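You operate a simulated robot arm through the tools that you are given. There is no shell and no other tool. Be economical: measure what you need, move in short steps, check, and stop when the job is done.

The job below is to be done with a simulated robot arm. You get a single attempt, and the scene is never put back.

## Task
Run carriage one out to its station and lock it with the pin.
Fine: oil off before you open the gate; shut the gate after. Where these are worked on the way, their far stop is far enough and under half their travel is too little: mould gate.

The check looks at the end state, three seconds after you hand in, the way a careful person would. Anything else that was tipped, shoved, dropped, spilled or broken makes it a failure.

## Robot
A 6-joint arm with a two-finger parallel gripper on a trunk, on a base that drives. Base frame: it is fixed to the floor where the robot stands at the start and does not move with it; the origin is under the middle of the robot, x ahead of it, y to its left, z up. Units: mm, degrees, N and s.
With the tool pointing down near the work surface it reaches from about 360 to 820 mm from the robot's upright axis, wherever it stands. Its first joint turns from -166.0 to 166.0 degrees. Places, roughly: carriage one [1500, 1200, 1100]; motion selector [400, 0, 900]; mould gate [300, 400, 1400]; oil valve [500, -200, 900]; pin lug of carriage one [900, 1200, 1100]. Payload 3.91 kg.
The TCP is the grasp point between the finger pads, 30 mm short of the fingertips. In the tool frame z runs along the fingers and y along their closing line. Largest opening 110 mm; finger width 20, thickness 10; the body of the gripper, 48 by 112 mm, starts 55 mm behind the TCP.
Orientation is told as [roll, pitch, yaw] about the base's x, y, z axes, in that order, counted from this pose: with the fingers straight down and closing along the base's y, the tool's x points along the base's -x, its y along +y and its z along -z.

## Interface
- The arm moves only by the tool servo_tool. Its argument "moves" is a list of rows, each a list of 6 numbers: the shift along the tool's x, y, z in mm, then the turn, a rotation vector about the tool's x, y, z in degrees. In form: [[dx, dy, dz, ax, ay, az], ...]. A call has 1 to 10 rows; each row shifts and turns the commanded pose from where the row before left it, along the tool's axes as they then stand. "claw" is the opening, from 0 (shut) to 1 (fully open), set as the call begins (left out, the last holds). Rows are played at 5 a second. More than 50 mm and 8.6 degrees between two rows, or a gripper value outside its range, and nothing of the call is played. A pose out of reach is approached as far as the arm can. The call stops where the force on the tool passes 70 N (or 10 N more than at its start, if that is more) or the arm is blocked; 0.2 s more then pass. Each finger travels about 45 mm/s and halts on what it meets, pressing with about 24 N; the grip force reading is that of the motor and also rises with nothing between the fingers. The clock runs only during rows and for 0.2 s after the last one: add rows that do not move to give the fingers time. The reply holds the time, the measured pose of the TCP, the force on the tool along the base axes, the opening and the grip force, in the units named above and with some noise, with the torque about the TCP (base axes, N m) and any sound that the robot's microphone picked up.
- Cameras (640 x 400 px; columns grow to the right, rows downward): "scene" is now at [-3, 169.4, 1582.8]; the picture's right is [0.45, -0.89, 0.00], its down [-0.67, -0.34, -0.66] and it looks along [0.59, 0.29, -0.75] (base axes); focal length 246 px, centre (320, 200). "wrist" rides on the gripper at [77, 7, -115] in the tool frame; the picture's right is [-0.09, 1.00, 0.00], its down [-0.80, -0.07, -0.59] and it looks along [-0.59, -0.05, 0.80] (tool axes); focal length 270 px, centre (320, 200).
- get_image(camera): a new picture of that camera. No time passes.
- lift_body(by): slides the trunk up (or, below 0, down) by that many mm; the arm and the scene camera ride with it, the base frame stays. It gives what a move gives, with no picture.
- roll_base(legs): drives the robot by 1 to 6 legs, each [ahead, turn to the left] in mm and degrees, along the robot's own axes; the way and the turn of a leg run together, so that a leg with both is an arc; at most 1500 mm and 180 degrees a leg. The arm and the cameras ride along, it lands a little off, and it stops where it bumps. It gives what a move gives.
- turn_head(pan, tilt): turns the head with the scene camera to pan (to the left, within 155 degrees either way) and tilt (down, from -29 to 69), counted from straight ahead of the robot. It gives what a move gives.
- probe_pixels(camera, pixels): for up to 12 pixels [column, row] of the newest picture of that camera ("zoom" is the newest enlarged one), the place [x, y, z] in the base frame of the surface seen there, good to about 3 mm. No time passes.
- inspect(camera, box): a new picture of the part [left, top, right, bottom] of that camera's present view, enlarged. No time passes.
- close_job(): hands the job in; it is judged then, once.

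Work in short steps. Measure before you move; look again where a grasp or a placing could have gone wrong, and mend it. You have 80 turns and 60 pictures in all, those below and enlarged ones among them. Open the gripper and draw the arm clear of the work before you hand the job in, unless the task says otherwise; then end with one line.

The tools are called as name(argument=value, ...) on one line, values as JSON. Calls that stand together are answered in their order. servo_tool: Moves the arm, as the interface text tells. Its arguments: {"type":"object","properties":{"moves":{"type":"array","items":{"type":"array","items":{"type":"number"}}},"claw":{"type":"number"}},"required":["moves"]} The other tools are called the same way: lift_body (by) slides the trunk up or down; roll_base (legs) drives the base; turn_head (pan, tilt) turns the head that bears the scene camera; get_image (camera) takes a picture; probe_pixels (camera, pixels) gives the place of the surface under pixels of a picture; inspect (camera, box) takes an enlarged picture of a part of a camera's view; close_job () hands the job in.

At the start:

```text
time: 0.0
tcp_pos: [401.6, 141.8, 1327.4]
tcp_rot: [0.0, 0.0, 0.2]
force: [-0.3, 0.8, 0.2]
moment: [0.03, -0.04, -0.03]
finger_gap: 109.9
gripper_force: 0.0
trunk travel left (down, up): [-550.0, 60.0]
robot x, y, heading: [0.4, -16.9, -0.1]
head pan, tilt: [26.7, 49.0]
```

scene: 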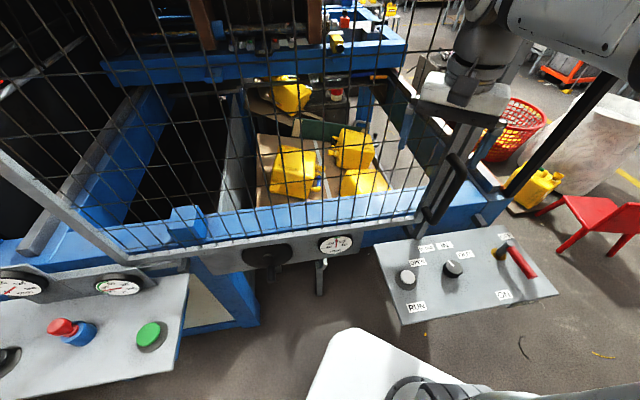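
wrist: 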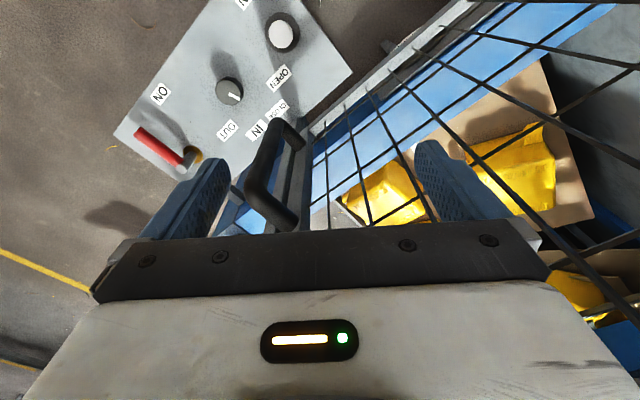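

The scene shows a panel at right with a selector (450,268), a red valve lever (520,262) and a button (408,280), and a mesh gate. I enlarge the panel and the rest to read the labels.

inspect(camera="scene", box=[370, 220, 560, 330])

inspect(camera="scene", box=[0, 180, 360, 400])

inspect(camera="scene", box=[100, 0, 440, 210])

```text
3.37 times, centred on (465, 275) of scene
```

zoom: 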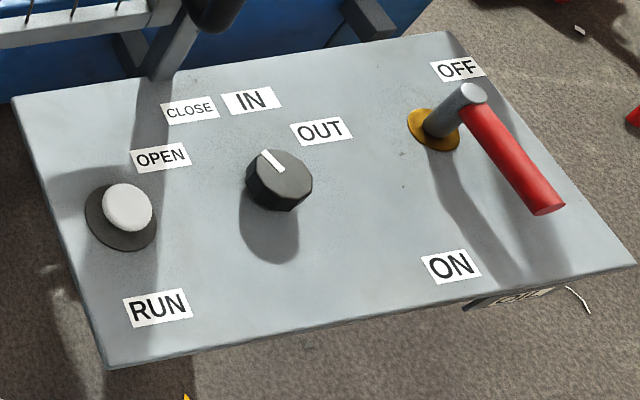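

```text
1.78 times, centred on (180, 290) of scene
```

zoom: 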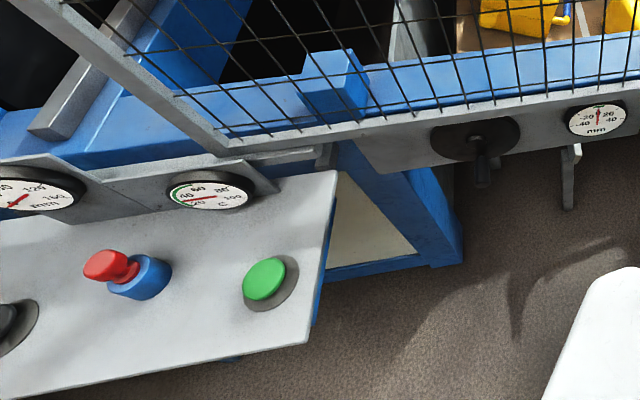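

```text
1.88 times, centred on (270, 105) of scene
```

zoom: 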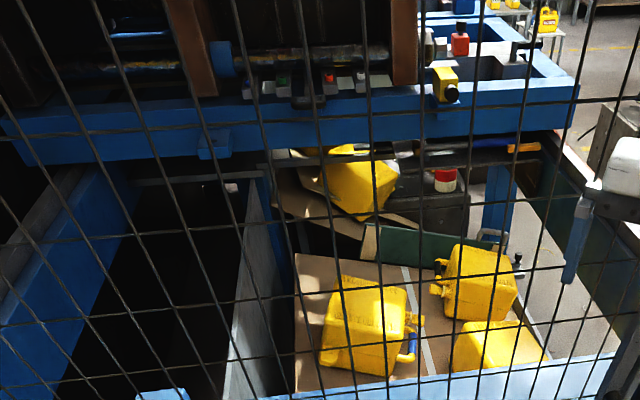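

Next I look around: left toward carriage one / pin lug, and back panels.

turn_head(pan=45, tilt=15)

get_image(camera="scene")

```text
time: 1.0
tcp_pos: [401.8, 140.7, 1326.9]
tcp_rot: [0.0, 0.0, 0.2]
force: [0.5, 0.0, 0.1]
moment: [0.0, -0.03, 0.0]
finger_gap: 110.2
gripper_force: 0.0
trunk travel left (down, up): [-550.0, 60.0]
robot x, y, heading: [3.1, -16.4, -0.3]
head pan, tilt: [45.0, 15.0]
```

```text
54 pictures are left
```

scene: 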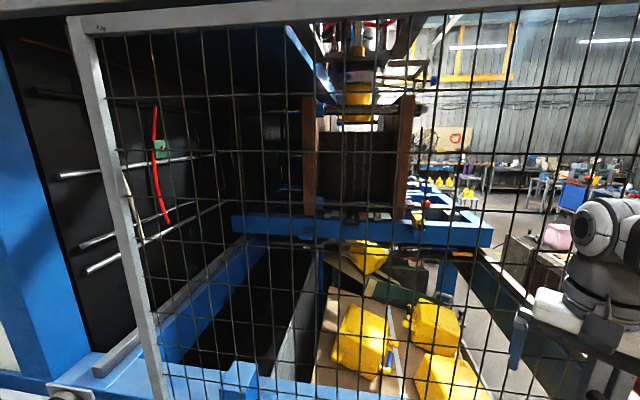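

The carriage (brown plates ~(360,150)) on a blue cross frame (360,230) is seen through the mesh. I probe key points and enlarge.

probe_pixels(camera="scene", pixels=[[360, 232], [480, 235], [308, 160], [408, 150], [355, 160], [427, 205], [95, 100], [390, 10], [70, 395], [240, 380], [110, 365], [300, 250]])

inspect(camera="scene", box=[220, 60, 500, 260])

inspect(camera="scene", box=[370, 170, 490, 250])

```text
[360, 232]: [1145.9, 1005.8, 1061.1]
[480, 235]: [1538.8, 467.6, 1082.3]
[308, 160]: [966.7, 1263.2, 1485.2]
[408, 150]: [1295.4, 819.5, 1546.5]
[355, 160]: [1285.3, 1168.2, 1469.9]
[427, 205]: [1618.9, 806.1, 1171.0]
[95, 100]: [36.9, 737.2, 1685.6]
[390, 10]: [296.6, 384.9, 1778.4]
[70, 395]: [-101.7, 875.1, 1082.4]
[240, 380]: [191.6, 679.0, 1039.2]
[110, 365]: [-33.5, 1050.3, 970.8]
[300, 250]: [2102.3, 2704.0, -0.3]
```

```text
2.00 times, centred on (360, 160) of scene
```

zoom: 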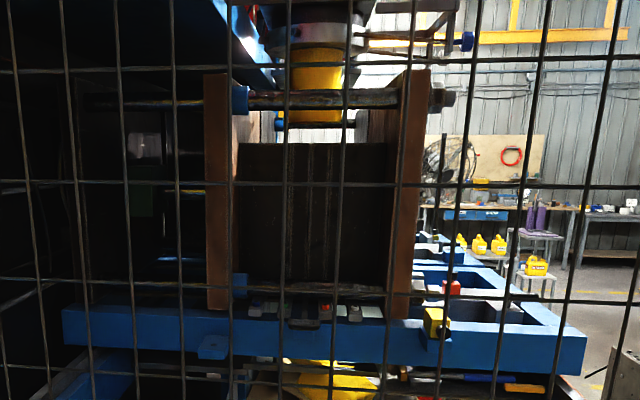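

```text
5.00 times, centred on (430, 210) of scene
```

zoom: 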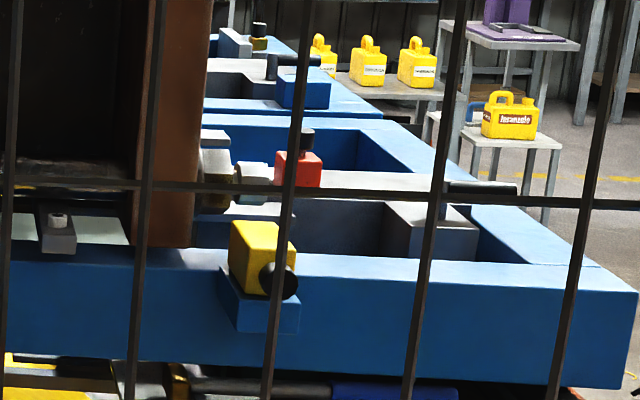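

The machine is turned about -54°. I look now at the front lower area (gauge plate, black disc, hanging rod) and the left panel.

turn_head(pan=50, tilt=55)

get_image(camera="scene")

inspect(camera="scene", box=[340, 140, 520, 260])

```text
time: 2.1
tcp_pos: [402.0, 141.5, 1328.4]
tcp_rot: [0.1, 0.1, 0.1]
force: [-0.5, -0.9, 0.3]
moment: [0.03, 0.0, 0.0]
finger_gap: 110.1
gripper_force: 0.0
trunk travel left (down, up): [-550.0, 60.0]
robot x, y, heading: [-1.8, -16.0, -0.2]
head pan, tilt: [50.0, 55.0]
```

```text
51 pictures are left
```

scene: 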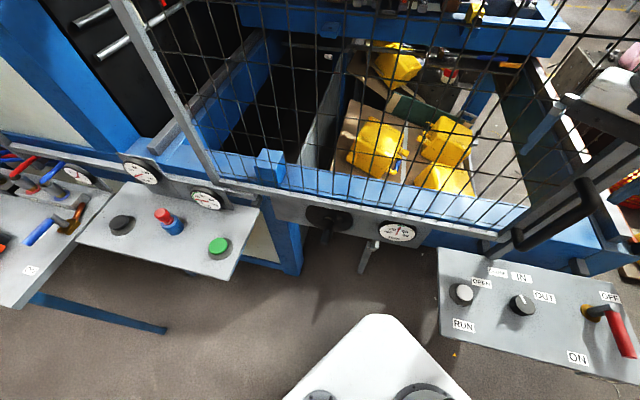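

```text
3.33 times, centred on (430, 200) of scene
```

zoom: 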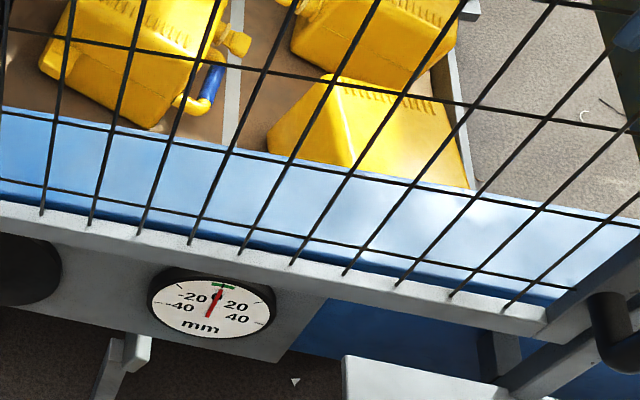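

inspect(camera="scene", box=[0, 130, 240, 290])

inspect(camera="scene", box=[290, 190, 430, 280])

inspect(camera="scene", box=[430, 230, 640, 370])

probe_pixels(camera="scene", pixels=[[461, 293], [522, 304], [600, 310], [625, 340], [610, 297], [578, 358], [461, 325], [575, 210], [323, 220], [397, 232], [366, 262], [270, 165]])

```text
2.50 times, centred on (120, 210) of scene
```

zoom: 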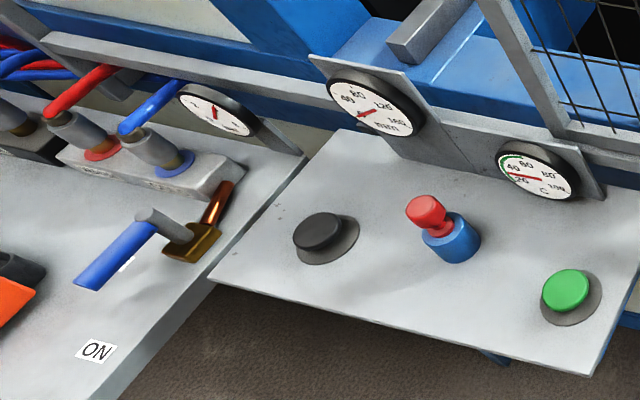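

```text
4.44 times, centred on (360, 235) of scene
```

zoom: 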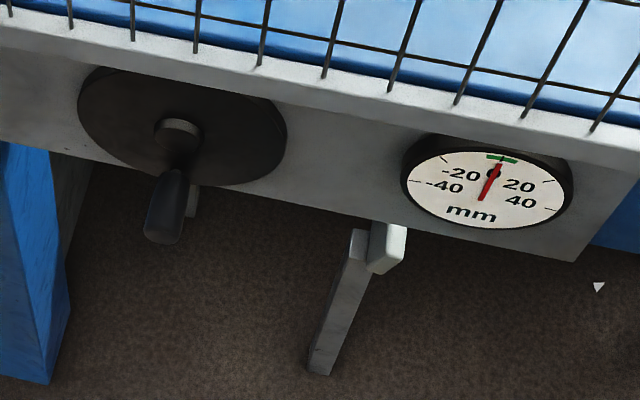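

```text
2.86 times, centred on (535, 300) of scene
```

zoom: 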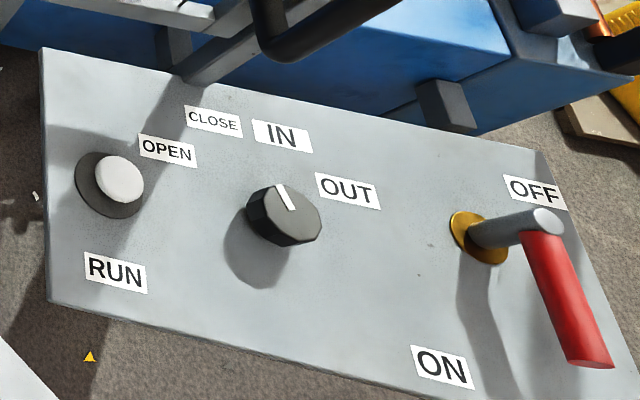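

```text
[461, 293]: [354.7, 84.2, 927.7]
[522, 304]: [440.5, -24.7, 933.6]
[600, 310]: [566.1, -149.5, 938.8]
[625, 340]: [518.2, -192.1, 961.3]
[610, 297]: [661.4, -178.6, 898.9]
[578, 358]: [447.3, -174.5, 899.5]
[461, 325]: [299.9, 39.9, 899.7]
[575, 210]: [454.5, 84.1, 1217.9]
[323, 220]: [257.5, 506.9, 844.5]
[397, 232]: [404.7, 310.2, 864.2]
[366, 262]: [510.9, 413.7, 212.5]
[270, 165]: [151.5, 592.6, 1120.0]
```

I probe details of knob pointer, labels and valve in the zoom.

probe_pixels(camera="zoom", pixels=[[280, 190], [290, 206], [283, 215], [281, 136], [213, 122], [167, 150], [347, 190], [470, 235], [545, 222], [545, 245], [590, 355], [118, 178]])

get_image(camera="wrist")

```text
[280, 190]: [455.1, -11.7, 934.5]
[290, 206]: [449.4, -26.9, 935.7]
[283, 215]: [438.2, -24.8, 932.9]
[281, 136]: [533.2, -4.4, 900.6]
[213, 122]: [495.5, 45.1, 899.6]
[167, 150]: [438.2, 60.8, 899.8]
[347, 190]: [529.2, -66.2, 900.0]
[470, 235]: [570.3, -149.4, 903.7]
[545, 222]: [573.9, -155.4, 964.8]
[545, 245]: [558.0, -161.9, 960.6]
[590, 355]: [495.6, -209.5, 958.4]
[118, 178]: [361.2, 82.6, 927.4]
```

```text
46 pictures are left
```

wrist: 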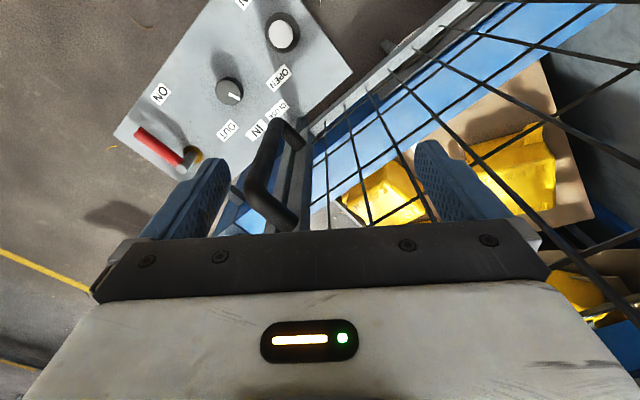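

Handle of the valve points towards ON; the selector seems on CLOSE/IN. I enlarge the selector in the wrist view and the blue block on the front bar.

inspect(camera="wrist", box=[130, 30, 330, 160])

inspect(camera="scene", box=[200, 100, 340, 200])

turn_head(pan=100, tilt=40)

get_image(camera="scene")

```text
3.08 times, centred on (230, 95) of wrist
```

zoom: 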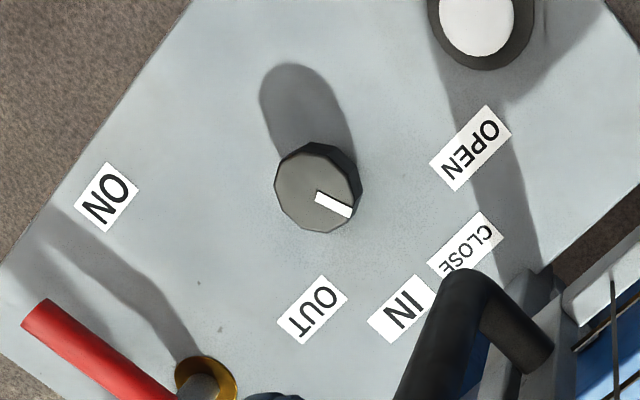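

```text
4.00 times, centred on (270, 150) of scene
```

zoom: 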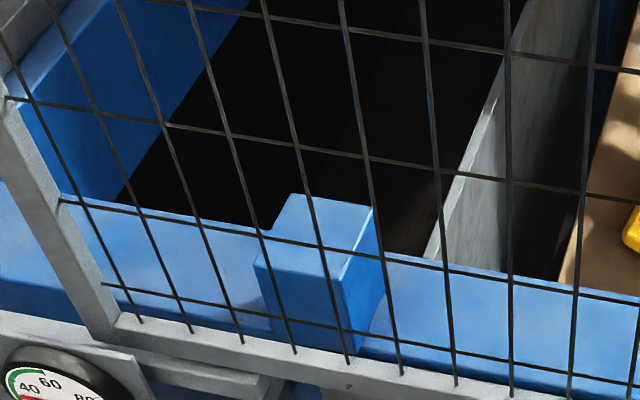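

```text
time: 3.2
tcp_pos: [401.8, 141.1, 1326.9]
tcp_rot: [0.0, 0.0, 0.2]
force: [0.1, -0.4, 0.1]
moment: [-0.01, 0.0, 0.01]
finger_gap: 110.1
gripper_force: 0.1
trunk travel left (down, up): [-550.0, 60.0]
robot x, y, heading: [-0.2, -17.2, -0.0]
head pan, tilt: [100.0, 40.0]
```

```text
43 pictures are left
```

scene: 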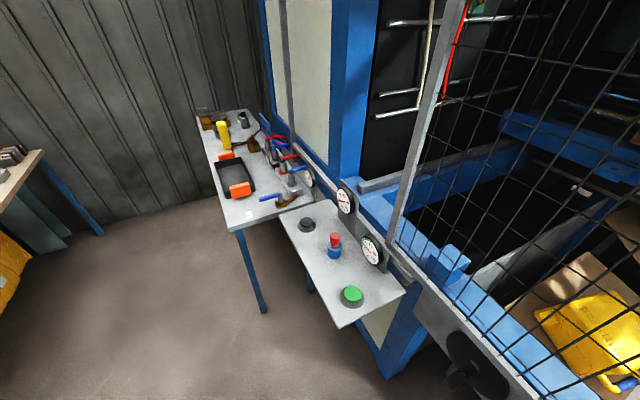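

The left panel's red-headed item in a blue socket (335,245) may be the pin. I enlarge it and the left table.

inspect(camera="scene", box=[280, 190, 400, 310])

probe_pixels(camera="scene", pixels=[[335, 238], [334, 250], [352, 295], [305, 224], [320, 270], [345, 322]])

inspect(camera="scene", box=[190, 95, 320, 235])

```text
3.33 times, centred on (340, 250) of scene
```

zoom: 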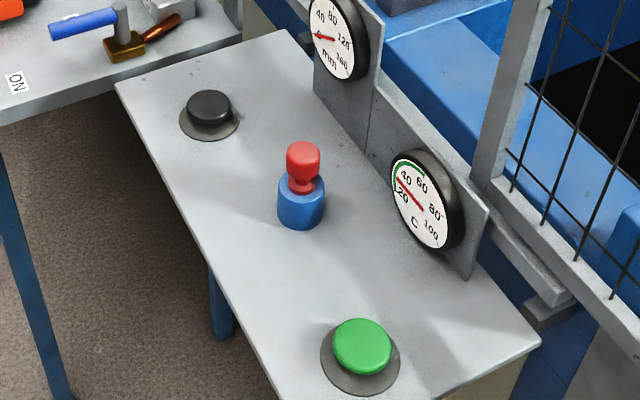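

```text
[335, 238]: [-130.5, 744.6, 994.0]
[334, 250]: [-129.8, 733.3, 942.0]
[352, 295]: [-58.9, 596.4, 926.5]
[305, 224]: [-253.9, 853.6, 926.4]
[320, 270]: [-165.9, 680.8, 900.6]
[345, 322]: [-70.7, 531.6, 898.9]
```

```text
2.86 times, centred on (255, 165) of scene
```

zoom: 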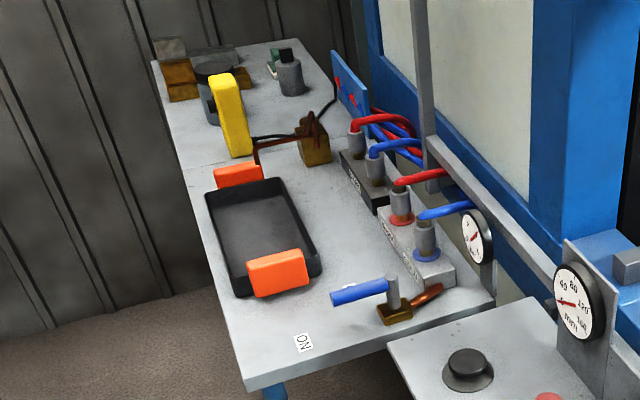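

I take the red-headed piece at (-130,745,994) as the pin in its holder; selector points to CLOSE and needs +80° clockwise to OUT. First I move the tool above the selector, away from the gate.

servo_tool(moves=[[-5, -41, 0, 0, 0, 0], [-5, -41, 0, 0, 0, 0], [-5, -41, 0, 0, 0, 0], [-5, -41, 0, 0, 0, 0]])

lift_body(by=-230)

get_image(camera="wrist")

turn_head(pan=10, tilt=45)

get_image(camera="scene")

```text
time: 4.2
tcp_pos: [419.9, -24.7, 1325.1]
tcp_rot: [0.0, 0.0, 0.2]
force: [-0.2, -0.1, 0.6]
moment: [0.04, 0.02, 0.01]
finger_gap: 109.9
gripper_force: 0.0
trunk travel left (down, up): [-550.0, 60.0]
robot x, y, heading: [2.2, -21.0, -0.2]
head pan, tilt: [100.0, 40.0]
```

```text
time: 6.7
tcp_pos: [420.4, -23.4, 1097.0]
tcp_rot: [-0.1, 0.0, 0.2]
force: [0.3, 0.2, -0.1]
moment: [0.0, -0.01, -0.01]
finger_gap: 110.0
gripper_force: 0.0
trunk travel left (down, up): [-320.0, 290.0]
robot x, y, heading: [3.7, -18.6, -0.0]
head pan, tilt: [100.0, 40.0]
```

```text
40 pictures are left
```

wrist: 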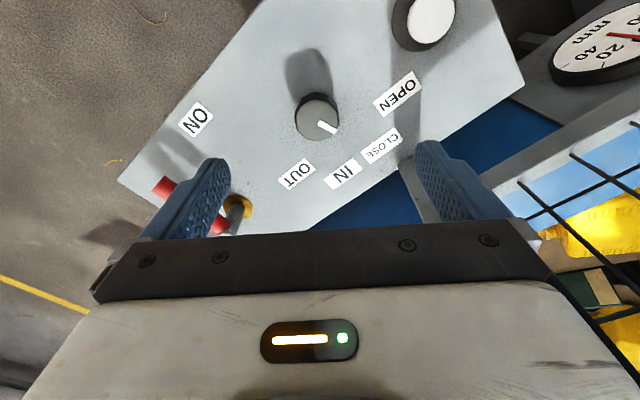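

```text
time: 8.3
tcp_pos: [419.3, -25.0, 1095.3]
tcp_rot: [-0.1, 0.0, 0.2]
force: [0.0, 1.1, -0.1]
moment: [0.01, 0.0, 0.04]
finger_gap: 110.2
gripper_force: 0.0
trunk travel left (down, up): [-320.0, 290.0]
robot x, y, heading: [1.5, -16.5, -0.1]
head pan, tilt: [10.0, 45.0]
```

```text
39 pictures are left
```

scene: 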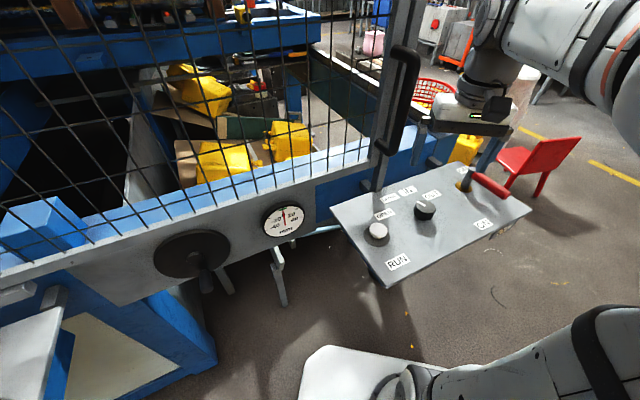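

The wrist view shows the knob top at (317,118). I probe its extents, the button and the handle ends.

probe_pixels(camera="wrist", pixels=[[316, 120], [300, 120], [334, 118], [317, 105], [317, 136], [320, 123], [334, 131], [432, 18], [160, 188], [236, 200]])

probe_pixels(camera="scene", pixels=[[378, 152], [408, 48], [372, 180], [425, 205], [420, 130], [385, 60], [320, 45], [490, 185], [467, 178], [378, 232]])

```text
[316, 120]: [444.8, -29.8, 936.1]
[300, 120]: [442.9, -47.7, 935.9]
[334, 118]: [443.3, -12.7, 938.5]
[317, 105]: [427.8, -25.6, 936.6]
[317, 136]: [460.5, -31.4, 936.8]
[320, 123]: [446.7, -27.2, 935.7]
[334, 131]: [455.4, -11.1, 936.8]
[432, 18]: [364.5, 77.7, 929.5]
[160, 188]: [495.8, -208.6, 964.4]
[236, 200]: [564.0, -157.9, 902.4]
```

```text
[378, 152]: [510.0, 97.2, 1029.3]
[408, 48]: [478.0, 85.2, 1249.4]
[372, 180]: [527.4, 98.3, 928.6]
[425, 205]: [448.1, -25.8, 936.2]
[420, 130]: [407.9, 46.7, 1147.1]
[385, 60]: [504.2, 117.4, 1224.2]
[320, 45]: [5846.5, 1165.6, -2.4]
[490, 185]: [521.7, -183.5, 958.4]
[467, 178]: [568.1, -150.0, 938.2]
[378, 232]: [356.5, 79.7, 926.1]
```

Knob centre (445,-28), top 936, radius ~20. I centre over it, yaw +40° and come down to TCP z≈943, open.

servo_tool(moves=[[-25.5, -3.5, 0, 0, 0, 0], [0, 0, 30, 0, 0, -8], [0, 0, 30, 0, 0, -8], [0, 0, 30, 0, 0, -8], [0, 0, 30, 0, 0, -8], [0, 0, 32, 0, 0, -8], [0, 0, 0, 0, 0, 0]], claw=1)

get_image(camera="wrist")

```text
time: 9.9
tcp_pos: [444.9, -28.0, 943.3]
tcp_rot: [0.0, 0.0, 40.2]
force: [0.5, 0.1, 0.4]
moment: [0.0, 0.04, -0.02]
finger_gap: 110.2
gripper_force: 0.0
trunk travel left (down, up): [-320.0, 290.0]
robot x, y, heading: [0.8, -18.5, -0.2]
head pan, tilt: [10.0, 45.0]
```

```text
38 pictures are left
```

wrist: 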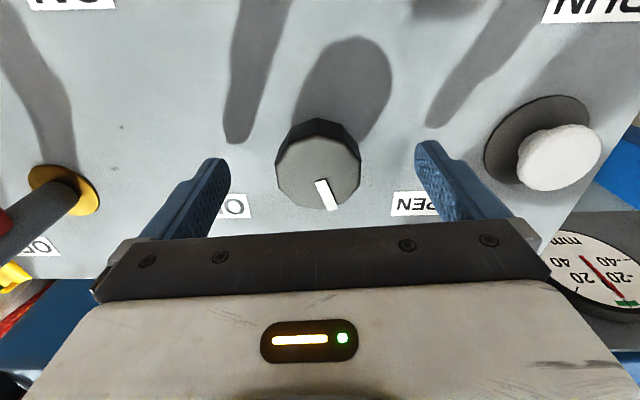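

The knob sits between the fingers. I close on it.

servo_tool(moves=[[0, 0, 5, 0, 0, 0], [0, 0, 0, 0, 0, 0], [0, 0, 0, 0, 0, 0], [0, 0, 0, 0, 0, 0], [0, 0, 0, 0, 0, 0], [0, 0, 0, 0, 0, 0]], claw=0.2)

```text
time: 11.3
tcp_pos: [446.0, -27.8, 937.5]
tcp_rot: [0.0, 0.0, 40.3]
force: [4.0, -4.8, 0.3]
moment: [-0.12, 0.02, 0.04]
finger_gap: 47.5
gripper_force: 45.0
trunk travel left (down, up): [-320.0, 290.0]
robot x, y, heading: [0.7, -17.7, -0.1]
head pan, tilt: [10.0, 45.0]
```

Gripped (gap 47.5). I turn it 80° clockwise.

servo_tool(moves=[[0, 0, 0, 0, 0, 8], [0, 0, 0, 0, 0, 8], [0, 0, 0, 0, 0, 8], [0, 0, 0, 0, 0, 8], [0, 0, 0, 0, 0, 8], [0, 0, 0, 0, 0, 8], [0, 0, 0, 0, 0, 8], [0, 0, 0, 0, 0, 8], [0, 0, 0, 0, 0, 8], [0, 0, 0, 0, 0, 8]])

inspect(camera="scene", box=[340, 160, 500, 270])

```text
time: 13.5
tcp_pos: [446.0, -30.9, 938.2]
tcp_rot: [0.0, 0.2, -39.9]
force: [1.3, -30.3, -9.3]
moment: [0.33, -0.17, 0.34]
finger_gap: 47.9
gripper_force: 44.6
trunk travel left (down, up): [-320.0, 290.0]
robot x, y, heading: [2.4, -10.8, -0.2]
head pan, tilt: [10.0, 45.0]
```

```text
3.64 times, centred on (420, 215) of scene
```

zoom: 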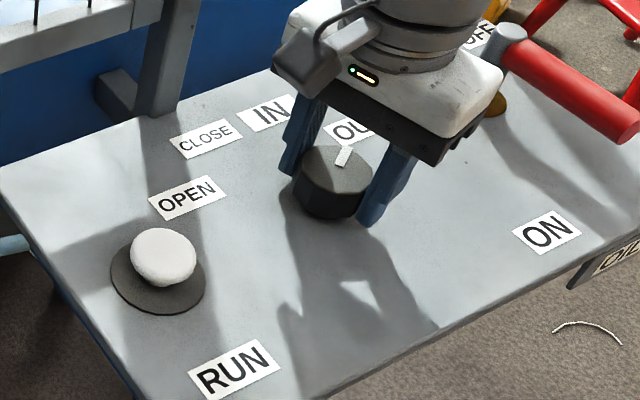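

The pointer is now on OUT. I release and lift, closing the fingers when clear.

servo_tool(moves=[[0, 0, 0, 0, 0, 0], [0, 0, 0, 0, 0, 0], [0, 0, 0, 0, 0, 0], [0, 0, 0, 0, 0, 0], [0, 0, -40, 0, 0, 0], [0, 0, -40, 0, 0, 0]], claw=0.8)

inspect(camera="scene", box=[340, 160, 500, 270])

get_image(camera="wrist")

```text
time: 14.9
tcp_pos: [445.3, -28.5, 1021.5]
tcp_rot: [0.0, 0.0, -39.9]
force: [0.1, 0.0, 0.3]
moment: [-0.04, 0.0, 0.0]
finger_gap: 88.1
gripper_force: 0.1
trunk travel left (down, up): [-320.0, 290.0]
robot x, y, heading: [2.3, -12.0, 0.2]
head pan, tilt: [10.0, 45.0]
```

```text
3.64 times, centred on (420, 215) of scene
```

zoom: 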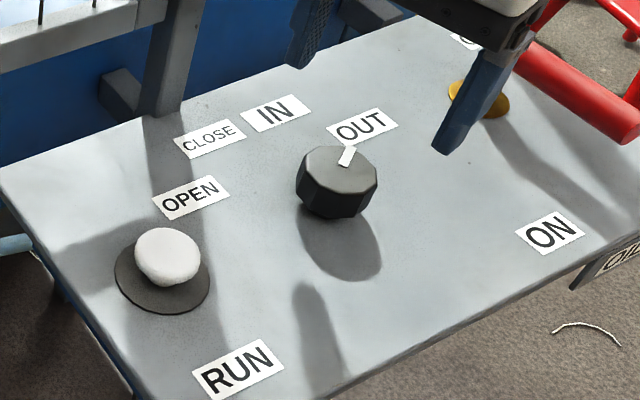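

```text
35 pictures are left
```

wrist: 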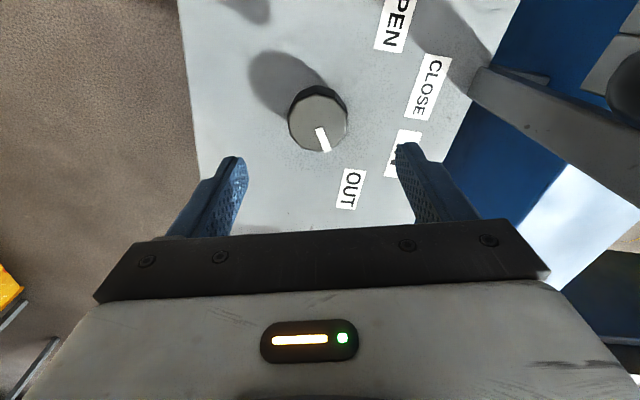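

Selector holds on OUT. Now the white RUN button at (361,80,928): I bring the closed fingers above it at yaw 0.

servo_tool(moves=[[0, 0, 0, 0, 0, -8], [0, 0, 0, 0, 0, -8], [0, 0, 0, 0, 0, -8], [0, 0, 0, 0, 0, -8], [0, 0, 0, 0, 0, -8], [28, 36, 0, 0, 0, 0], [28, 36, 0, 0, 0, 0], [28, 36, 0, 0, 0, 0], [0, 0, 40, 0, 0, 0]], claw=0)

turn_head(pan=35, tilt=30)

get_image(camera="scene")

```text
time: 16.9
tcp_pos: [361.9, 80.5, 980.1]
tcp_rot: [0.1, 0.0, 0.2]
force: [0.7, 1.1, 0.7]
moment: [0.0, 0.0, 0.01]
finger_gap: 0.1
gripper_force: 24.2
trunk travel left (down, up): [-320.0, 290.0]
robot x, y, heading: [3.8, -18.0, -0.3]
head pan, tilt: [10.0, 45.0]
```

```text
time: 17.8
tcp_pos: [360.9, 79.6, 981.2]
tcp_rot: [0.1, 0.1, 0.1]
force: [0.5, -0.1, -0.4]
moment: [0.01, -0.01, 0.02]
finger_gap: 0.1
gripper_force: 24.1
trunk travel left (down, up): [-320.0, 290.0]
robot x, y, heading: [3.7, -17.3, -0.0]
head pan, tilt: [35.0, 30.0]
```

```text
34 pictures are left
```

scene: 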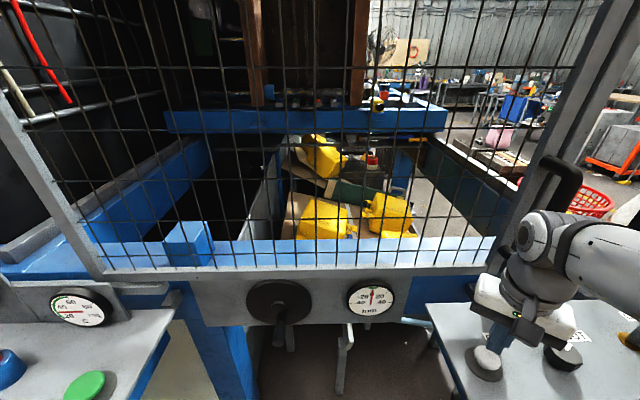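

The fingers are over the button at tip height 950. I press down in small steps and dwell a moment.

servo_tool(moves=[[0, 0, 15, 0, 0, 0], [0, 0, 7, 0, 0, 0], [0, 0, 4, 0, 0, 0], [0, 0, 3, 0, 0, 0], [0, 0, 3, 0, 0, 0], [0, 0, 3, 0, 0, 0], [0, 0, 0, 0, 0, 0], [0, 0, 0, 0, 0, 0], [0, 0, 0, 0, 0, 0], [0, 0, 0, 0, 0, 0]])

get_image(camera="scene")

```text
time: 20.0
tcp_pos: [361.7, 80.9, 946.3]
tcp_rot: [0.1, -0.3, 0.2]
force: [2.8, 3.7, 41.9]
moment: [0.09, -0.01, 0.01]
finger_gap: 0.0
gripper_force: 24.1
trunk travel left (down, up): [-320.0, 290.0]
robot x, y, heading: [2.7, -16.3, -0.6]
head pan, tilt: [35.0, 30.0]
heard: click
```

```text
33 pictures are left
```

scene: 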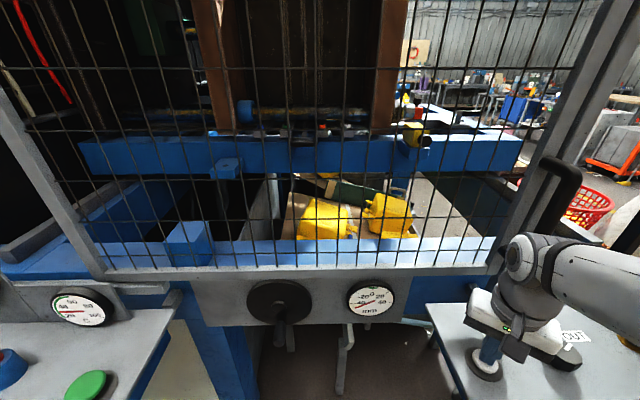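

The carriage is coming out toward the gate. I keep holding the button.

servo_tool(moves=[[0, 0, 0, 0, 0, 0], [0, 0, 0, 0, 0, 0], [0, 0, 0, 0, 0, 0], [0, 0, 0, 0, 0, 0], [0, 0, 0, 0, 0, 0], [0, 0, 0, 0, 0, 0], [0, 0, 0, 0, 0, 0], [0, 0, 0, 0, 0, 0], [0, 0, 0, 0, 0, 0], [0, 0, 0, 0, 0, 0]])

get_image(camera="scene")

```text
time: 22.2
tcp_pos: [362.3, 81.5, 946.9]
tcp_rot: [0.1, -0.2, 0.2]
force: [3.2, 0.7, 43.1]
moment: [0.05, -0.01, -0.08]
finger_gap: 0.1
gripper_force: 24.3
trunk travel left (down, up): [-320.0, 290.0]
robot x, y, heading: [4.1, -15.6, -0.3]
head pan, tilt: [35.0, 30.0]
```

```text
32 pictures are left
```

scene: 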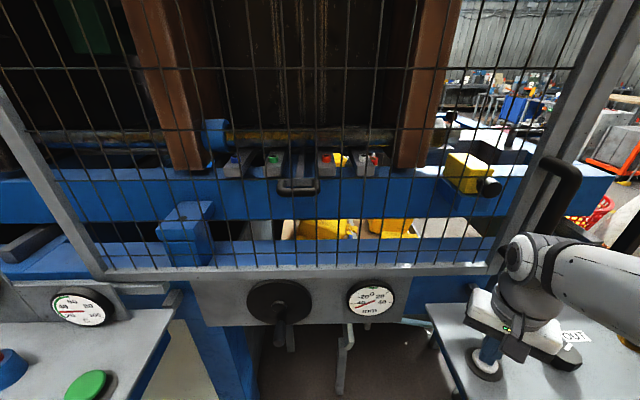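

The lug is at the block. I hold a little more and check whether it has stopped and what the gauge reads.

servo_tool(moves=[[0, 0, 0, 0, 0, 0], [0, 0, 0, 0, 0, 0], [0, 0, 0, 0, 0, 0], [0, 0, 0, 0, 0, 0], [0, 0, 0, 0, 0, 0], [0, 0, 0, 0, 0, 0]])

inspect(camera="scene", box=[100, 180, 420, 380])

```text
time: 23.6
tcp_pos: [361.8, 81.2, 946.5]
tcp_rot: [0.1, -0.3, 0.2]
force: [3.8, 1.3, 43.6]
moment: [0.04, -0.04, 0.04]
finger_gap: 0.0
gripper_force: 23.6
trunk travel left (down, up): [-320.0, 290.0]
robot x, y, heading: [0.3, -14.2, -0.1]
head pan, tilt: [35.0, 30.0]
```

```text
2.00 times, centred on (260, 280) of scene
```

zoom: 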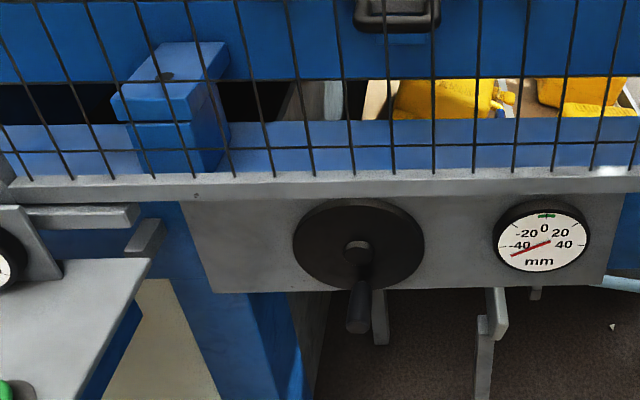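

The lug is over the block and halted; the mm gauge went from 0 to about -43. I release the button and raise the trunk to look down at lug/block alignment.

servo_tool(moves=[[0, 0, -40, 0, 0, 0], [0, 0, -40, 0, 0, 0]])

lift_body(by=200)

turn_head(pan=55, tilt=45)

get_image(camera="scene")

```text
time: 24.2
tcp_pos: [360.2, 80.4, 1025.4]
tcp_rot: [-0.1, 0.2, 0.2]
force: [0.2, 1.1, 0.0]
moment: [-0.02, 0.02, 0.01]
finger_gap: 0.2
gripper_force: 24.1
trunk travel left (down, up): [-320.0, 290.0]
robot x, y, heading: [-0.4, -16.2, -0.0]
head pan, tilt: [35.0, 30.0]
```

```text
time: 26.4
tcp_pos: [360.1, 82.1, 1225.6]
tcp_rot: [0.1, 0.0, 0.2]
force: [-0.9, 0.7, 0.4]
moment: [-0.01, 0.04, -0.01]
finger_gap: 0.0
gripper_force: 23.8
trunk travel left (down, up): [-520.0, 90.0]
robot x, y, heading: [1.8, -18.1, 0.0]
head pan, tilt: [35.0, 30.0]
```

```text
time: 27.2
tcp_pos: [360.8, 81.3, 1225.1]
tcp_rot: [-0.1, 0.0, 0.2]
force: [-1.0, 0.6, -0.2]
moment: [-0.03, 0.02, -0.05]
finger_gap: 0.2
gripper_force: 23.4
trunk travel left (down, up): [-520.0, 90.0]
robot x, y, heading: [3.1, -15.8, -0.1]
head pan, tilt: [55.0, 45.0]
```

```text
30 pictures are left
```

scene: 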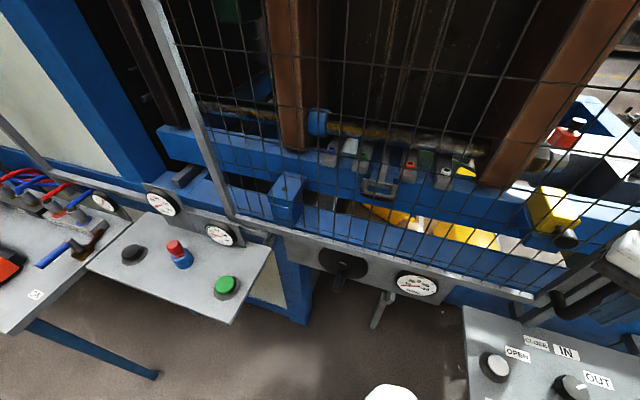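

inspect(camera="scene", box=[245, 150, 345, 230])

probe_pixels(camera="zoom", pixels=[[240, 200], [180, 200], [260, 170], [290, 180], [320, 200], [240, 250], [220, 280], [180, 260], [240, 320], [320, 260], [230, 230], [300, 220]])

```text
5.00 times, centred on (295, 190) of scene
```

zoom: 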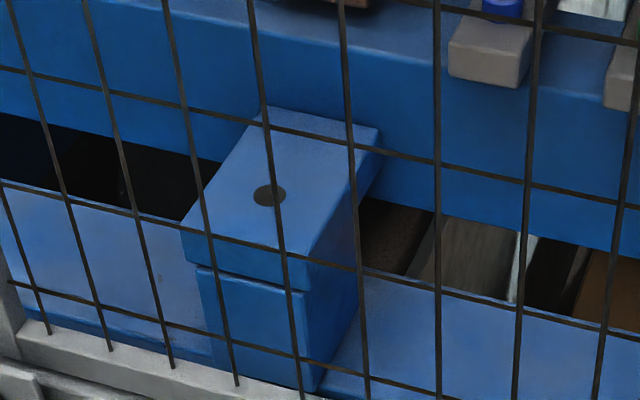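

```text
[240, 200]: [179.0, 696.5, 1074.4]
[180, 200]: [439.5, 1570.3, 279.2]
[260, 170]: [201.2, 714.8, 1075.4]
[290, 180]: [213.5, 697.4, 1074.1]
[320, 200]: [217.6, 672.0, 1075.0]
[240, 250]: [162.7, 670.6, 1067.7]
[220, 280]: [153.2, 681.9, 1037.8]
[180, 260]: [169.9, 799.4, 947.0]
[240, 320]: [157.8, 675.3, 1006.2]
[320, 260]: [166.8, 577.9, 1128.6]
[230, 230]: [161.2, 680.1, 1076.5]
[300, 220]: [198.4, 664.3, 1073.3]
```

Lug top z≈1075 with a hole at zoom (268,195). I look closer at the hole and the gauge.

inspect(camera="scene", box=[278, 175, 318, 200])

probe_pixels(camera="zoom", pixels=[[320, 206], [330, 210], [338, 190], [300, 230], [300, 180], [360, 230]])

inspect(camera="scene", box=[385, 260, 445, 300])

```text
16.00 times, centred on (298, 188) of scene
```

zoom: 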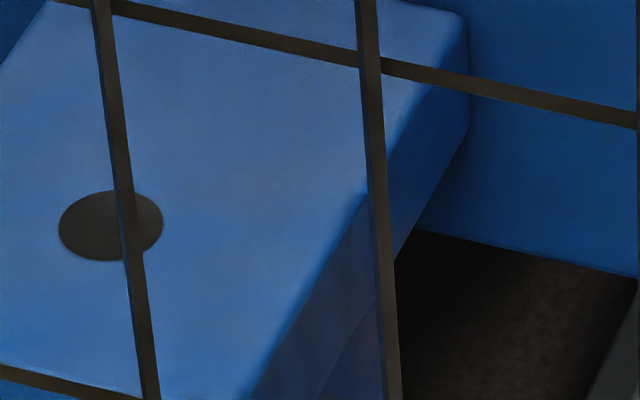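

```text
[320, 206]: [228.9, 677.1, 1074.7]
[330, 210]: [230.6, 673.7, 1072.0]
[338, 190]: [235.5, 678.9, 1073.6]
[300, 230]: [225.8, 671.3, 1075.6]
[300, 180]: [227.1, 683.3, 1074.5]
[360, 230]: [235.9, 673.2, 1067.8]
```

```text
10.00 times, centred on (415, 280) of scene
```

zoom: 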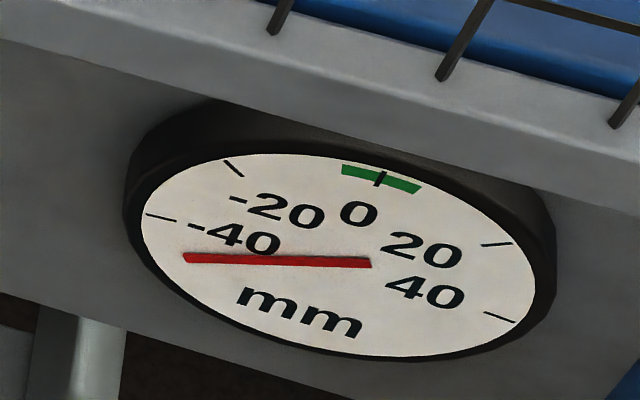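

The lug hole sits over the block and the carriage is out. Next the oil valve: pivot ≈(568,-155), lever pointing to 217°, needs ccw turn. I move the closed fingers to the lever's clockwise side at (491,-169).

servo_tool(moves=[[-21.7, -41.7, 0, 0, 0, 0], [-21.7, -41.7, 0, 0, 0, 0], [-21.7, -41.7, 0, 0, 0, 0], [-21.7, -41.7, 0, 0, 0, 0], [-21.7, -41.7, 0, 0, 0, 0], [-21.7, -41.7, 0, 0, 0, 0]], claw=0)

lift_body(by=-200)

get_image(camera="wrist")

probe_pixels(camera="wrist", pixels=[[320, 120], [280, 130], [250, 140], [220, 150], [300, 180]])

```text
time: 28.6
tcp_pos: [493.9, -167.9, 1222.7]
tcp_rot: [-0.1, 0.1, 0.2]
force: [-0.4, 0.2, 0.3]
moment: [0.0, 0.02, -0.01]
finger_gap: 0.1
gripper_force: 24.0
trunk travel left (down, up): [-520.0, 90.0]
robot x, y, heading: [3.7, -17.9, -0.1]
head pan, tilt: [55.0, 45.0]
```

```text
time: 30.8
tcp_pos: [492.8, -166.9, 1023.8]
tcp_rot: [-0.1, 0.0, 0.2]
force: [1.0, -0.1, -0.2]
moment: [0.01, 0.02, 0.0]
finger_gap: 0.0
gripper_force: 24.3
trunk travel left (down, up): [-320.0, 290.0]
robot x, y, heading: [3.8, -15.9, -0.2]
head pan, tilt: [55.0, 45.0]
```

```text
26 pictures are left
```

wrist: 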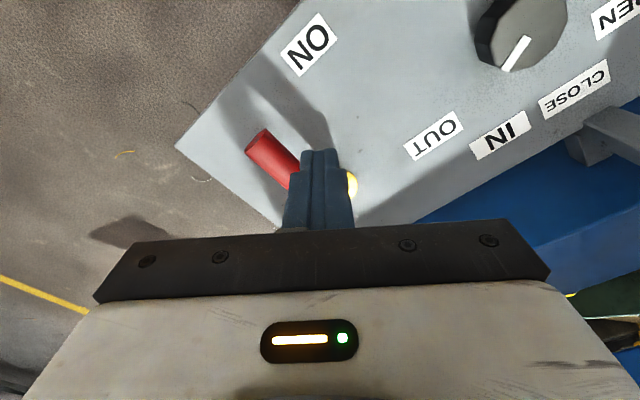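

```text
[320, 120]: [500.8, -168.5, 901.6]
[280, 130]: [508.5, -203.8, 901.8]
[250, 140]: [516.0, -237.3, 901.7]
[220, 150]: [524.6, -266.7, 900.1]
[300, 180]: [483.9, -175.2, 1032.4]
```

Clear of the lever. I descend to TCP z≈964 and push the lever along its arc, first about 70°.

servo_tool(moves=[[0, 0, 30, 0, 0, 0], [0, 0, 30, 0, 0, 0], [-11, -10, 0, 0, 0, 0], [-10.2, -18.6, 0, 0, 0, 0], [-15.6, -14.6, 0, 0, 0, 0], [-19.2, -9, 0, 0, 0, 0], [-21.2, -2.7, 0, 0, 0, 0]])

turn_head(pan=-10, tilt=45)

inspect(camera="scene", box=[200, 100, 520, 300])

```text
time: 32.4
tcp_pos: [570.8, -220.9, 961.8]
tcp_rot: [-0.1, 0.0, 0.2]
force: [0.0, 0.5, -0.6]
moment: [0.0, 0.01, 0.01]
finger_gap: 0.0
gripper_force: 24.1
trunk travel left (down, up): [-320.0, 290.0]
robot x, y, heading: [0.0, -16.3, -0.2]
head pan, tilt: [55.0, 45.0]
```

```text
time: 33.7
tcp_pos: [569.7, -221.5, 962.7]
tcp_rot: [0.0, -0.1, 0.2]
force: [0.4, 0.0, -0.7]
moment: [0.04, 0.02, 0.01]
finger_gap: 0.0
gripper_force: 24.4
trunk travel left (down, up): [-320.0, 290.0]
robot x, y, heading: [0.9, -16.4, -0.0]
head pan, tilt: [-10.0, 45.0]
```

```text
2.00 times, centred on (360, 200) of scene
```

zoom: 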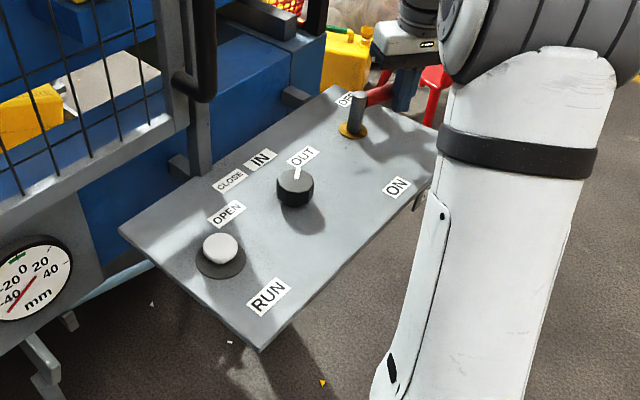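

The lever follows freely. I push on in small steps until a stop is felt.

servo_tool(moves=[[-10, 1, 0, 0, 0, 0], [-10, 1.6, 0, 0, 0, 0], [-9, 4, 0, 0, 0, 0], [-7, 5, 0, 0, 0, 0], [-7, 5, 0, 0, 0, 0], [-5, 6, 0, 0, 0, 0], [-5, 7, 0, 0, 0, 0]])

inspect(camera="scene", box=[330, 100, 450, 200])

```text
time: 34.7
tcp_pos: [591.3, -217.8, 963.8]
tcp_rot: [-0.1, 1.2, -0.1]
force: [-31.0, -8.6, 9.0]
moment: [0.01, 0.24, 0.22]
finger_gap: 0.1
gripper_force: 24.0
trunk travel left (down, up): [-320.0, 290.0]
robot x, y, heading: [3.0, -17.8, 0.2]
head pan, tilt: [-10.0, 45.0]
stopped in row 4: the force on the tool passed its limit at 78 N (the readings are from after the stop); the commanded pose is now the measured one
```

```text
4.00 times, centred on (390, 150) of scene
```

zoom: 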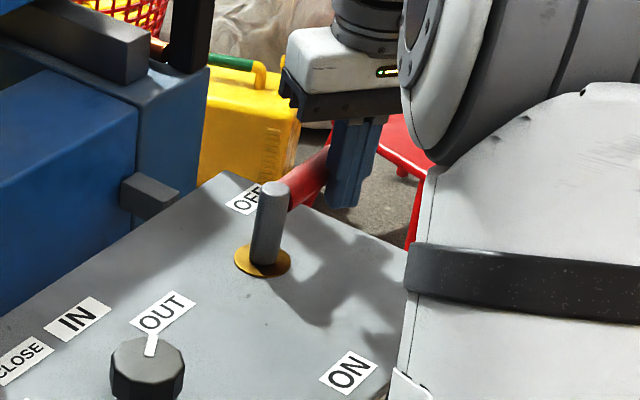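

The lever hit its far stop, 90° round: oil OFF. I back off, raise, and look at the gate's handle and edges.

servo_tool(moves=[[15, -10, 0, 0, 0, 0], [5, 0, -40, 0, 0, 0], [0, 0, -40, 0, 0, 0]])

lift_body(by=200)

turn_head(pan=42, tilt=10)

get_image(camera="scene")

```text
time: 35.5
tcp_pos: [579.4, -225.3, 1043.0]
tcp_rot: [0.0, 1.4, 0.1]
force: [-0.4, -0.1, 0.7]
moment: [0.02, 0.03, 0.02]
finger_gap: 0.0
gripper_force: 24.3
trunk travel left (down, up): [-320.0, 290.0]
robot x, y, heading: [1.8, -14.7, -0.1]
head pan, tilt: [-10.0, 45.0]
```

```text
time: 37.7
tcp_pos: [579.5, -224.8, 1242.7]
tcp_rot: [0.0, 1.3, 0.0]
force: [1.4, 0.0, 0.3]
moment: [0.0, 0.01, 0.02]
finger_gap: 0.1
gripper_force: 24.1
trunk travel left (down, up): [-520.0, 90.0]
robot x, y, heading: [0.2, -14.4, -0.1]
head pan, tilt: [-10.0, 45.0]
```

```text
time: 38.9
tcp_pos: [580.9, -224.5, 1242.1]
tcp_rot: [0.0, 1.2, 0.1]
force: [0.0, 0.2, 0.1]
moment: [0.02, 0.0, -0.01]
finger_gap: 0.0
gripper_force: 23.9
trunk travel left (down, up): [-520.0, 90.0]
robot x, y, heading: [2.0, -15.6, -0.1]
head pan, tilt: [42.0, 10.0]
```

```text
23 pictures are left
```

scene: 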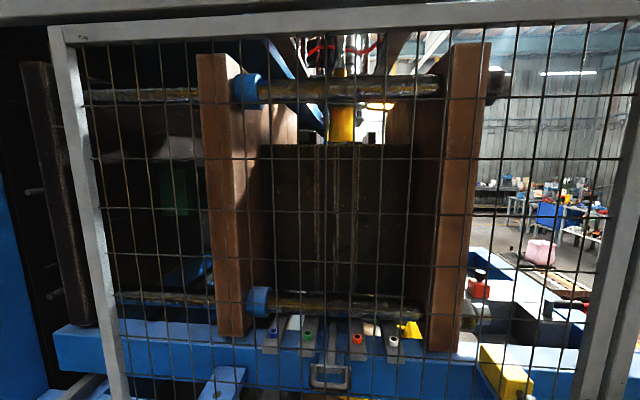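

A rail runs along the gate's top past its left edge, suggesting a sliding gate. I look at its right/top end and handle.

turn_head(pan=12, tilt=12)

get_image(camera="scene")

turn_head(pan=80, tilt=10)

get_image(camera="scene")

```text
time: 39.8
tcp_pos: [579.2, -223.2, 1241.5]
tcp_rot: [0.0, 1.4, 0.0]
force: [0.8, -0.5, 0.8]
moment: [-0.01, -0.04, -0.02]
finger_gap: 0.1
gripper_force: 23.6
trunk travel left (down, up): [-520.0, 90.0]
robot x, y, heading: [4.1, -17.5, -0.1]
head pan, tilt: [12.0, 12.0]
```

```text
22 pictures are left
```

scene: 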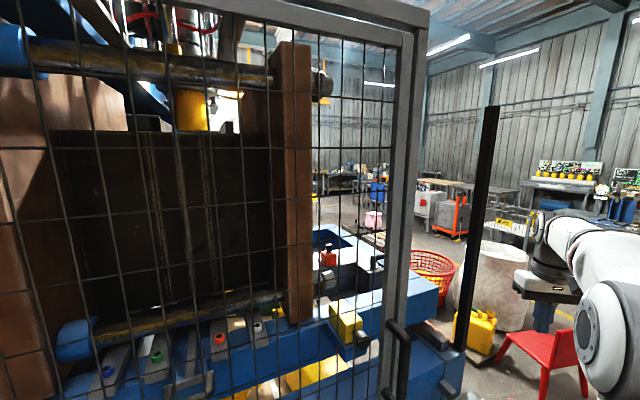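

```text
time: 41.2
tcp_pos: [581.4, -225.4, 1241.5]
tcp_rot: [0.0, 1.3, 0.0]
force: [-0.2, 0.5, -0.3]
moment: [0.0, -0.01, -0.01]
finger_gap: 0.0
gripper_force: 23.9
trunk travel left (down, up): [-520.0, 90.0]
robot x, y, heading: [0.4, -16.3, -0.3]
head pan, tilt: [80.0, 10.0]
```

```text
21 pictures are left
```

scene: 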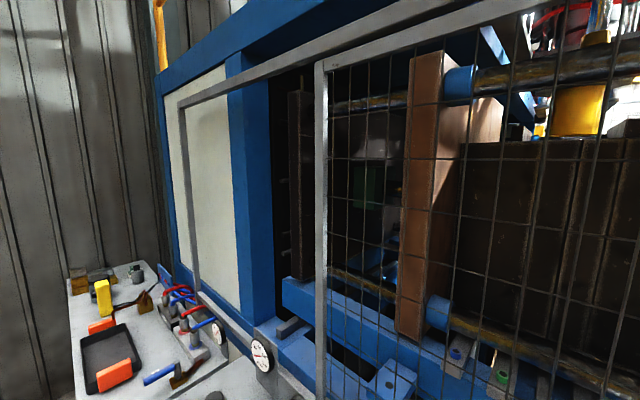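

The top track runs left to a post: the gate slides left (−u = [-0.59,0.81]). I look down at the handle to measure it.

turn_head(pan=15, tilt=40)

inspect(camera="scene", box=[280, 60, 480, 220])

```text
time: 42.6
tcp_pos: [580.5, -224.5, 1242.6]
tcp_rot: [-0.1, 1.3, 0.1]
force: [-1.1, 0.0, -0.2]
moment: [-0.01, -0.01, 0.02]
finger_gap: 0.0
gripper_force: 24.1
trunk travel left (down, up): [-520.0, 90.0]
robot x, y, heading: [-2.1, -19.5, 0.1]
head pan, tilt: [15.0, 40.0]
```

```text
2.50 times, centred on (380, 140) of scene
```

zoom: 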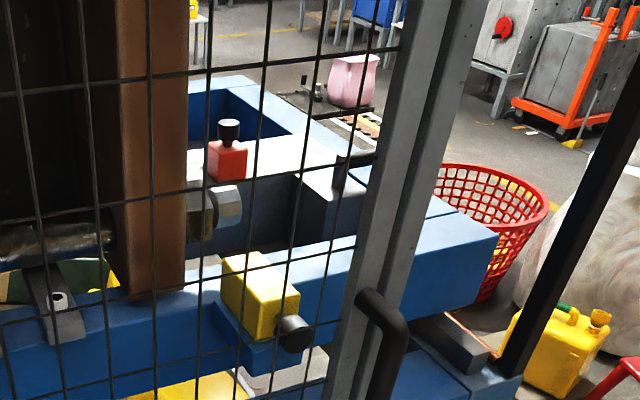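

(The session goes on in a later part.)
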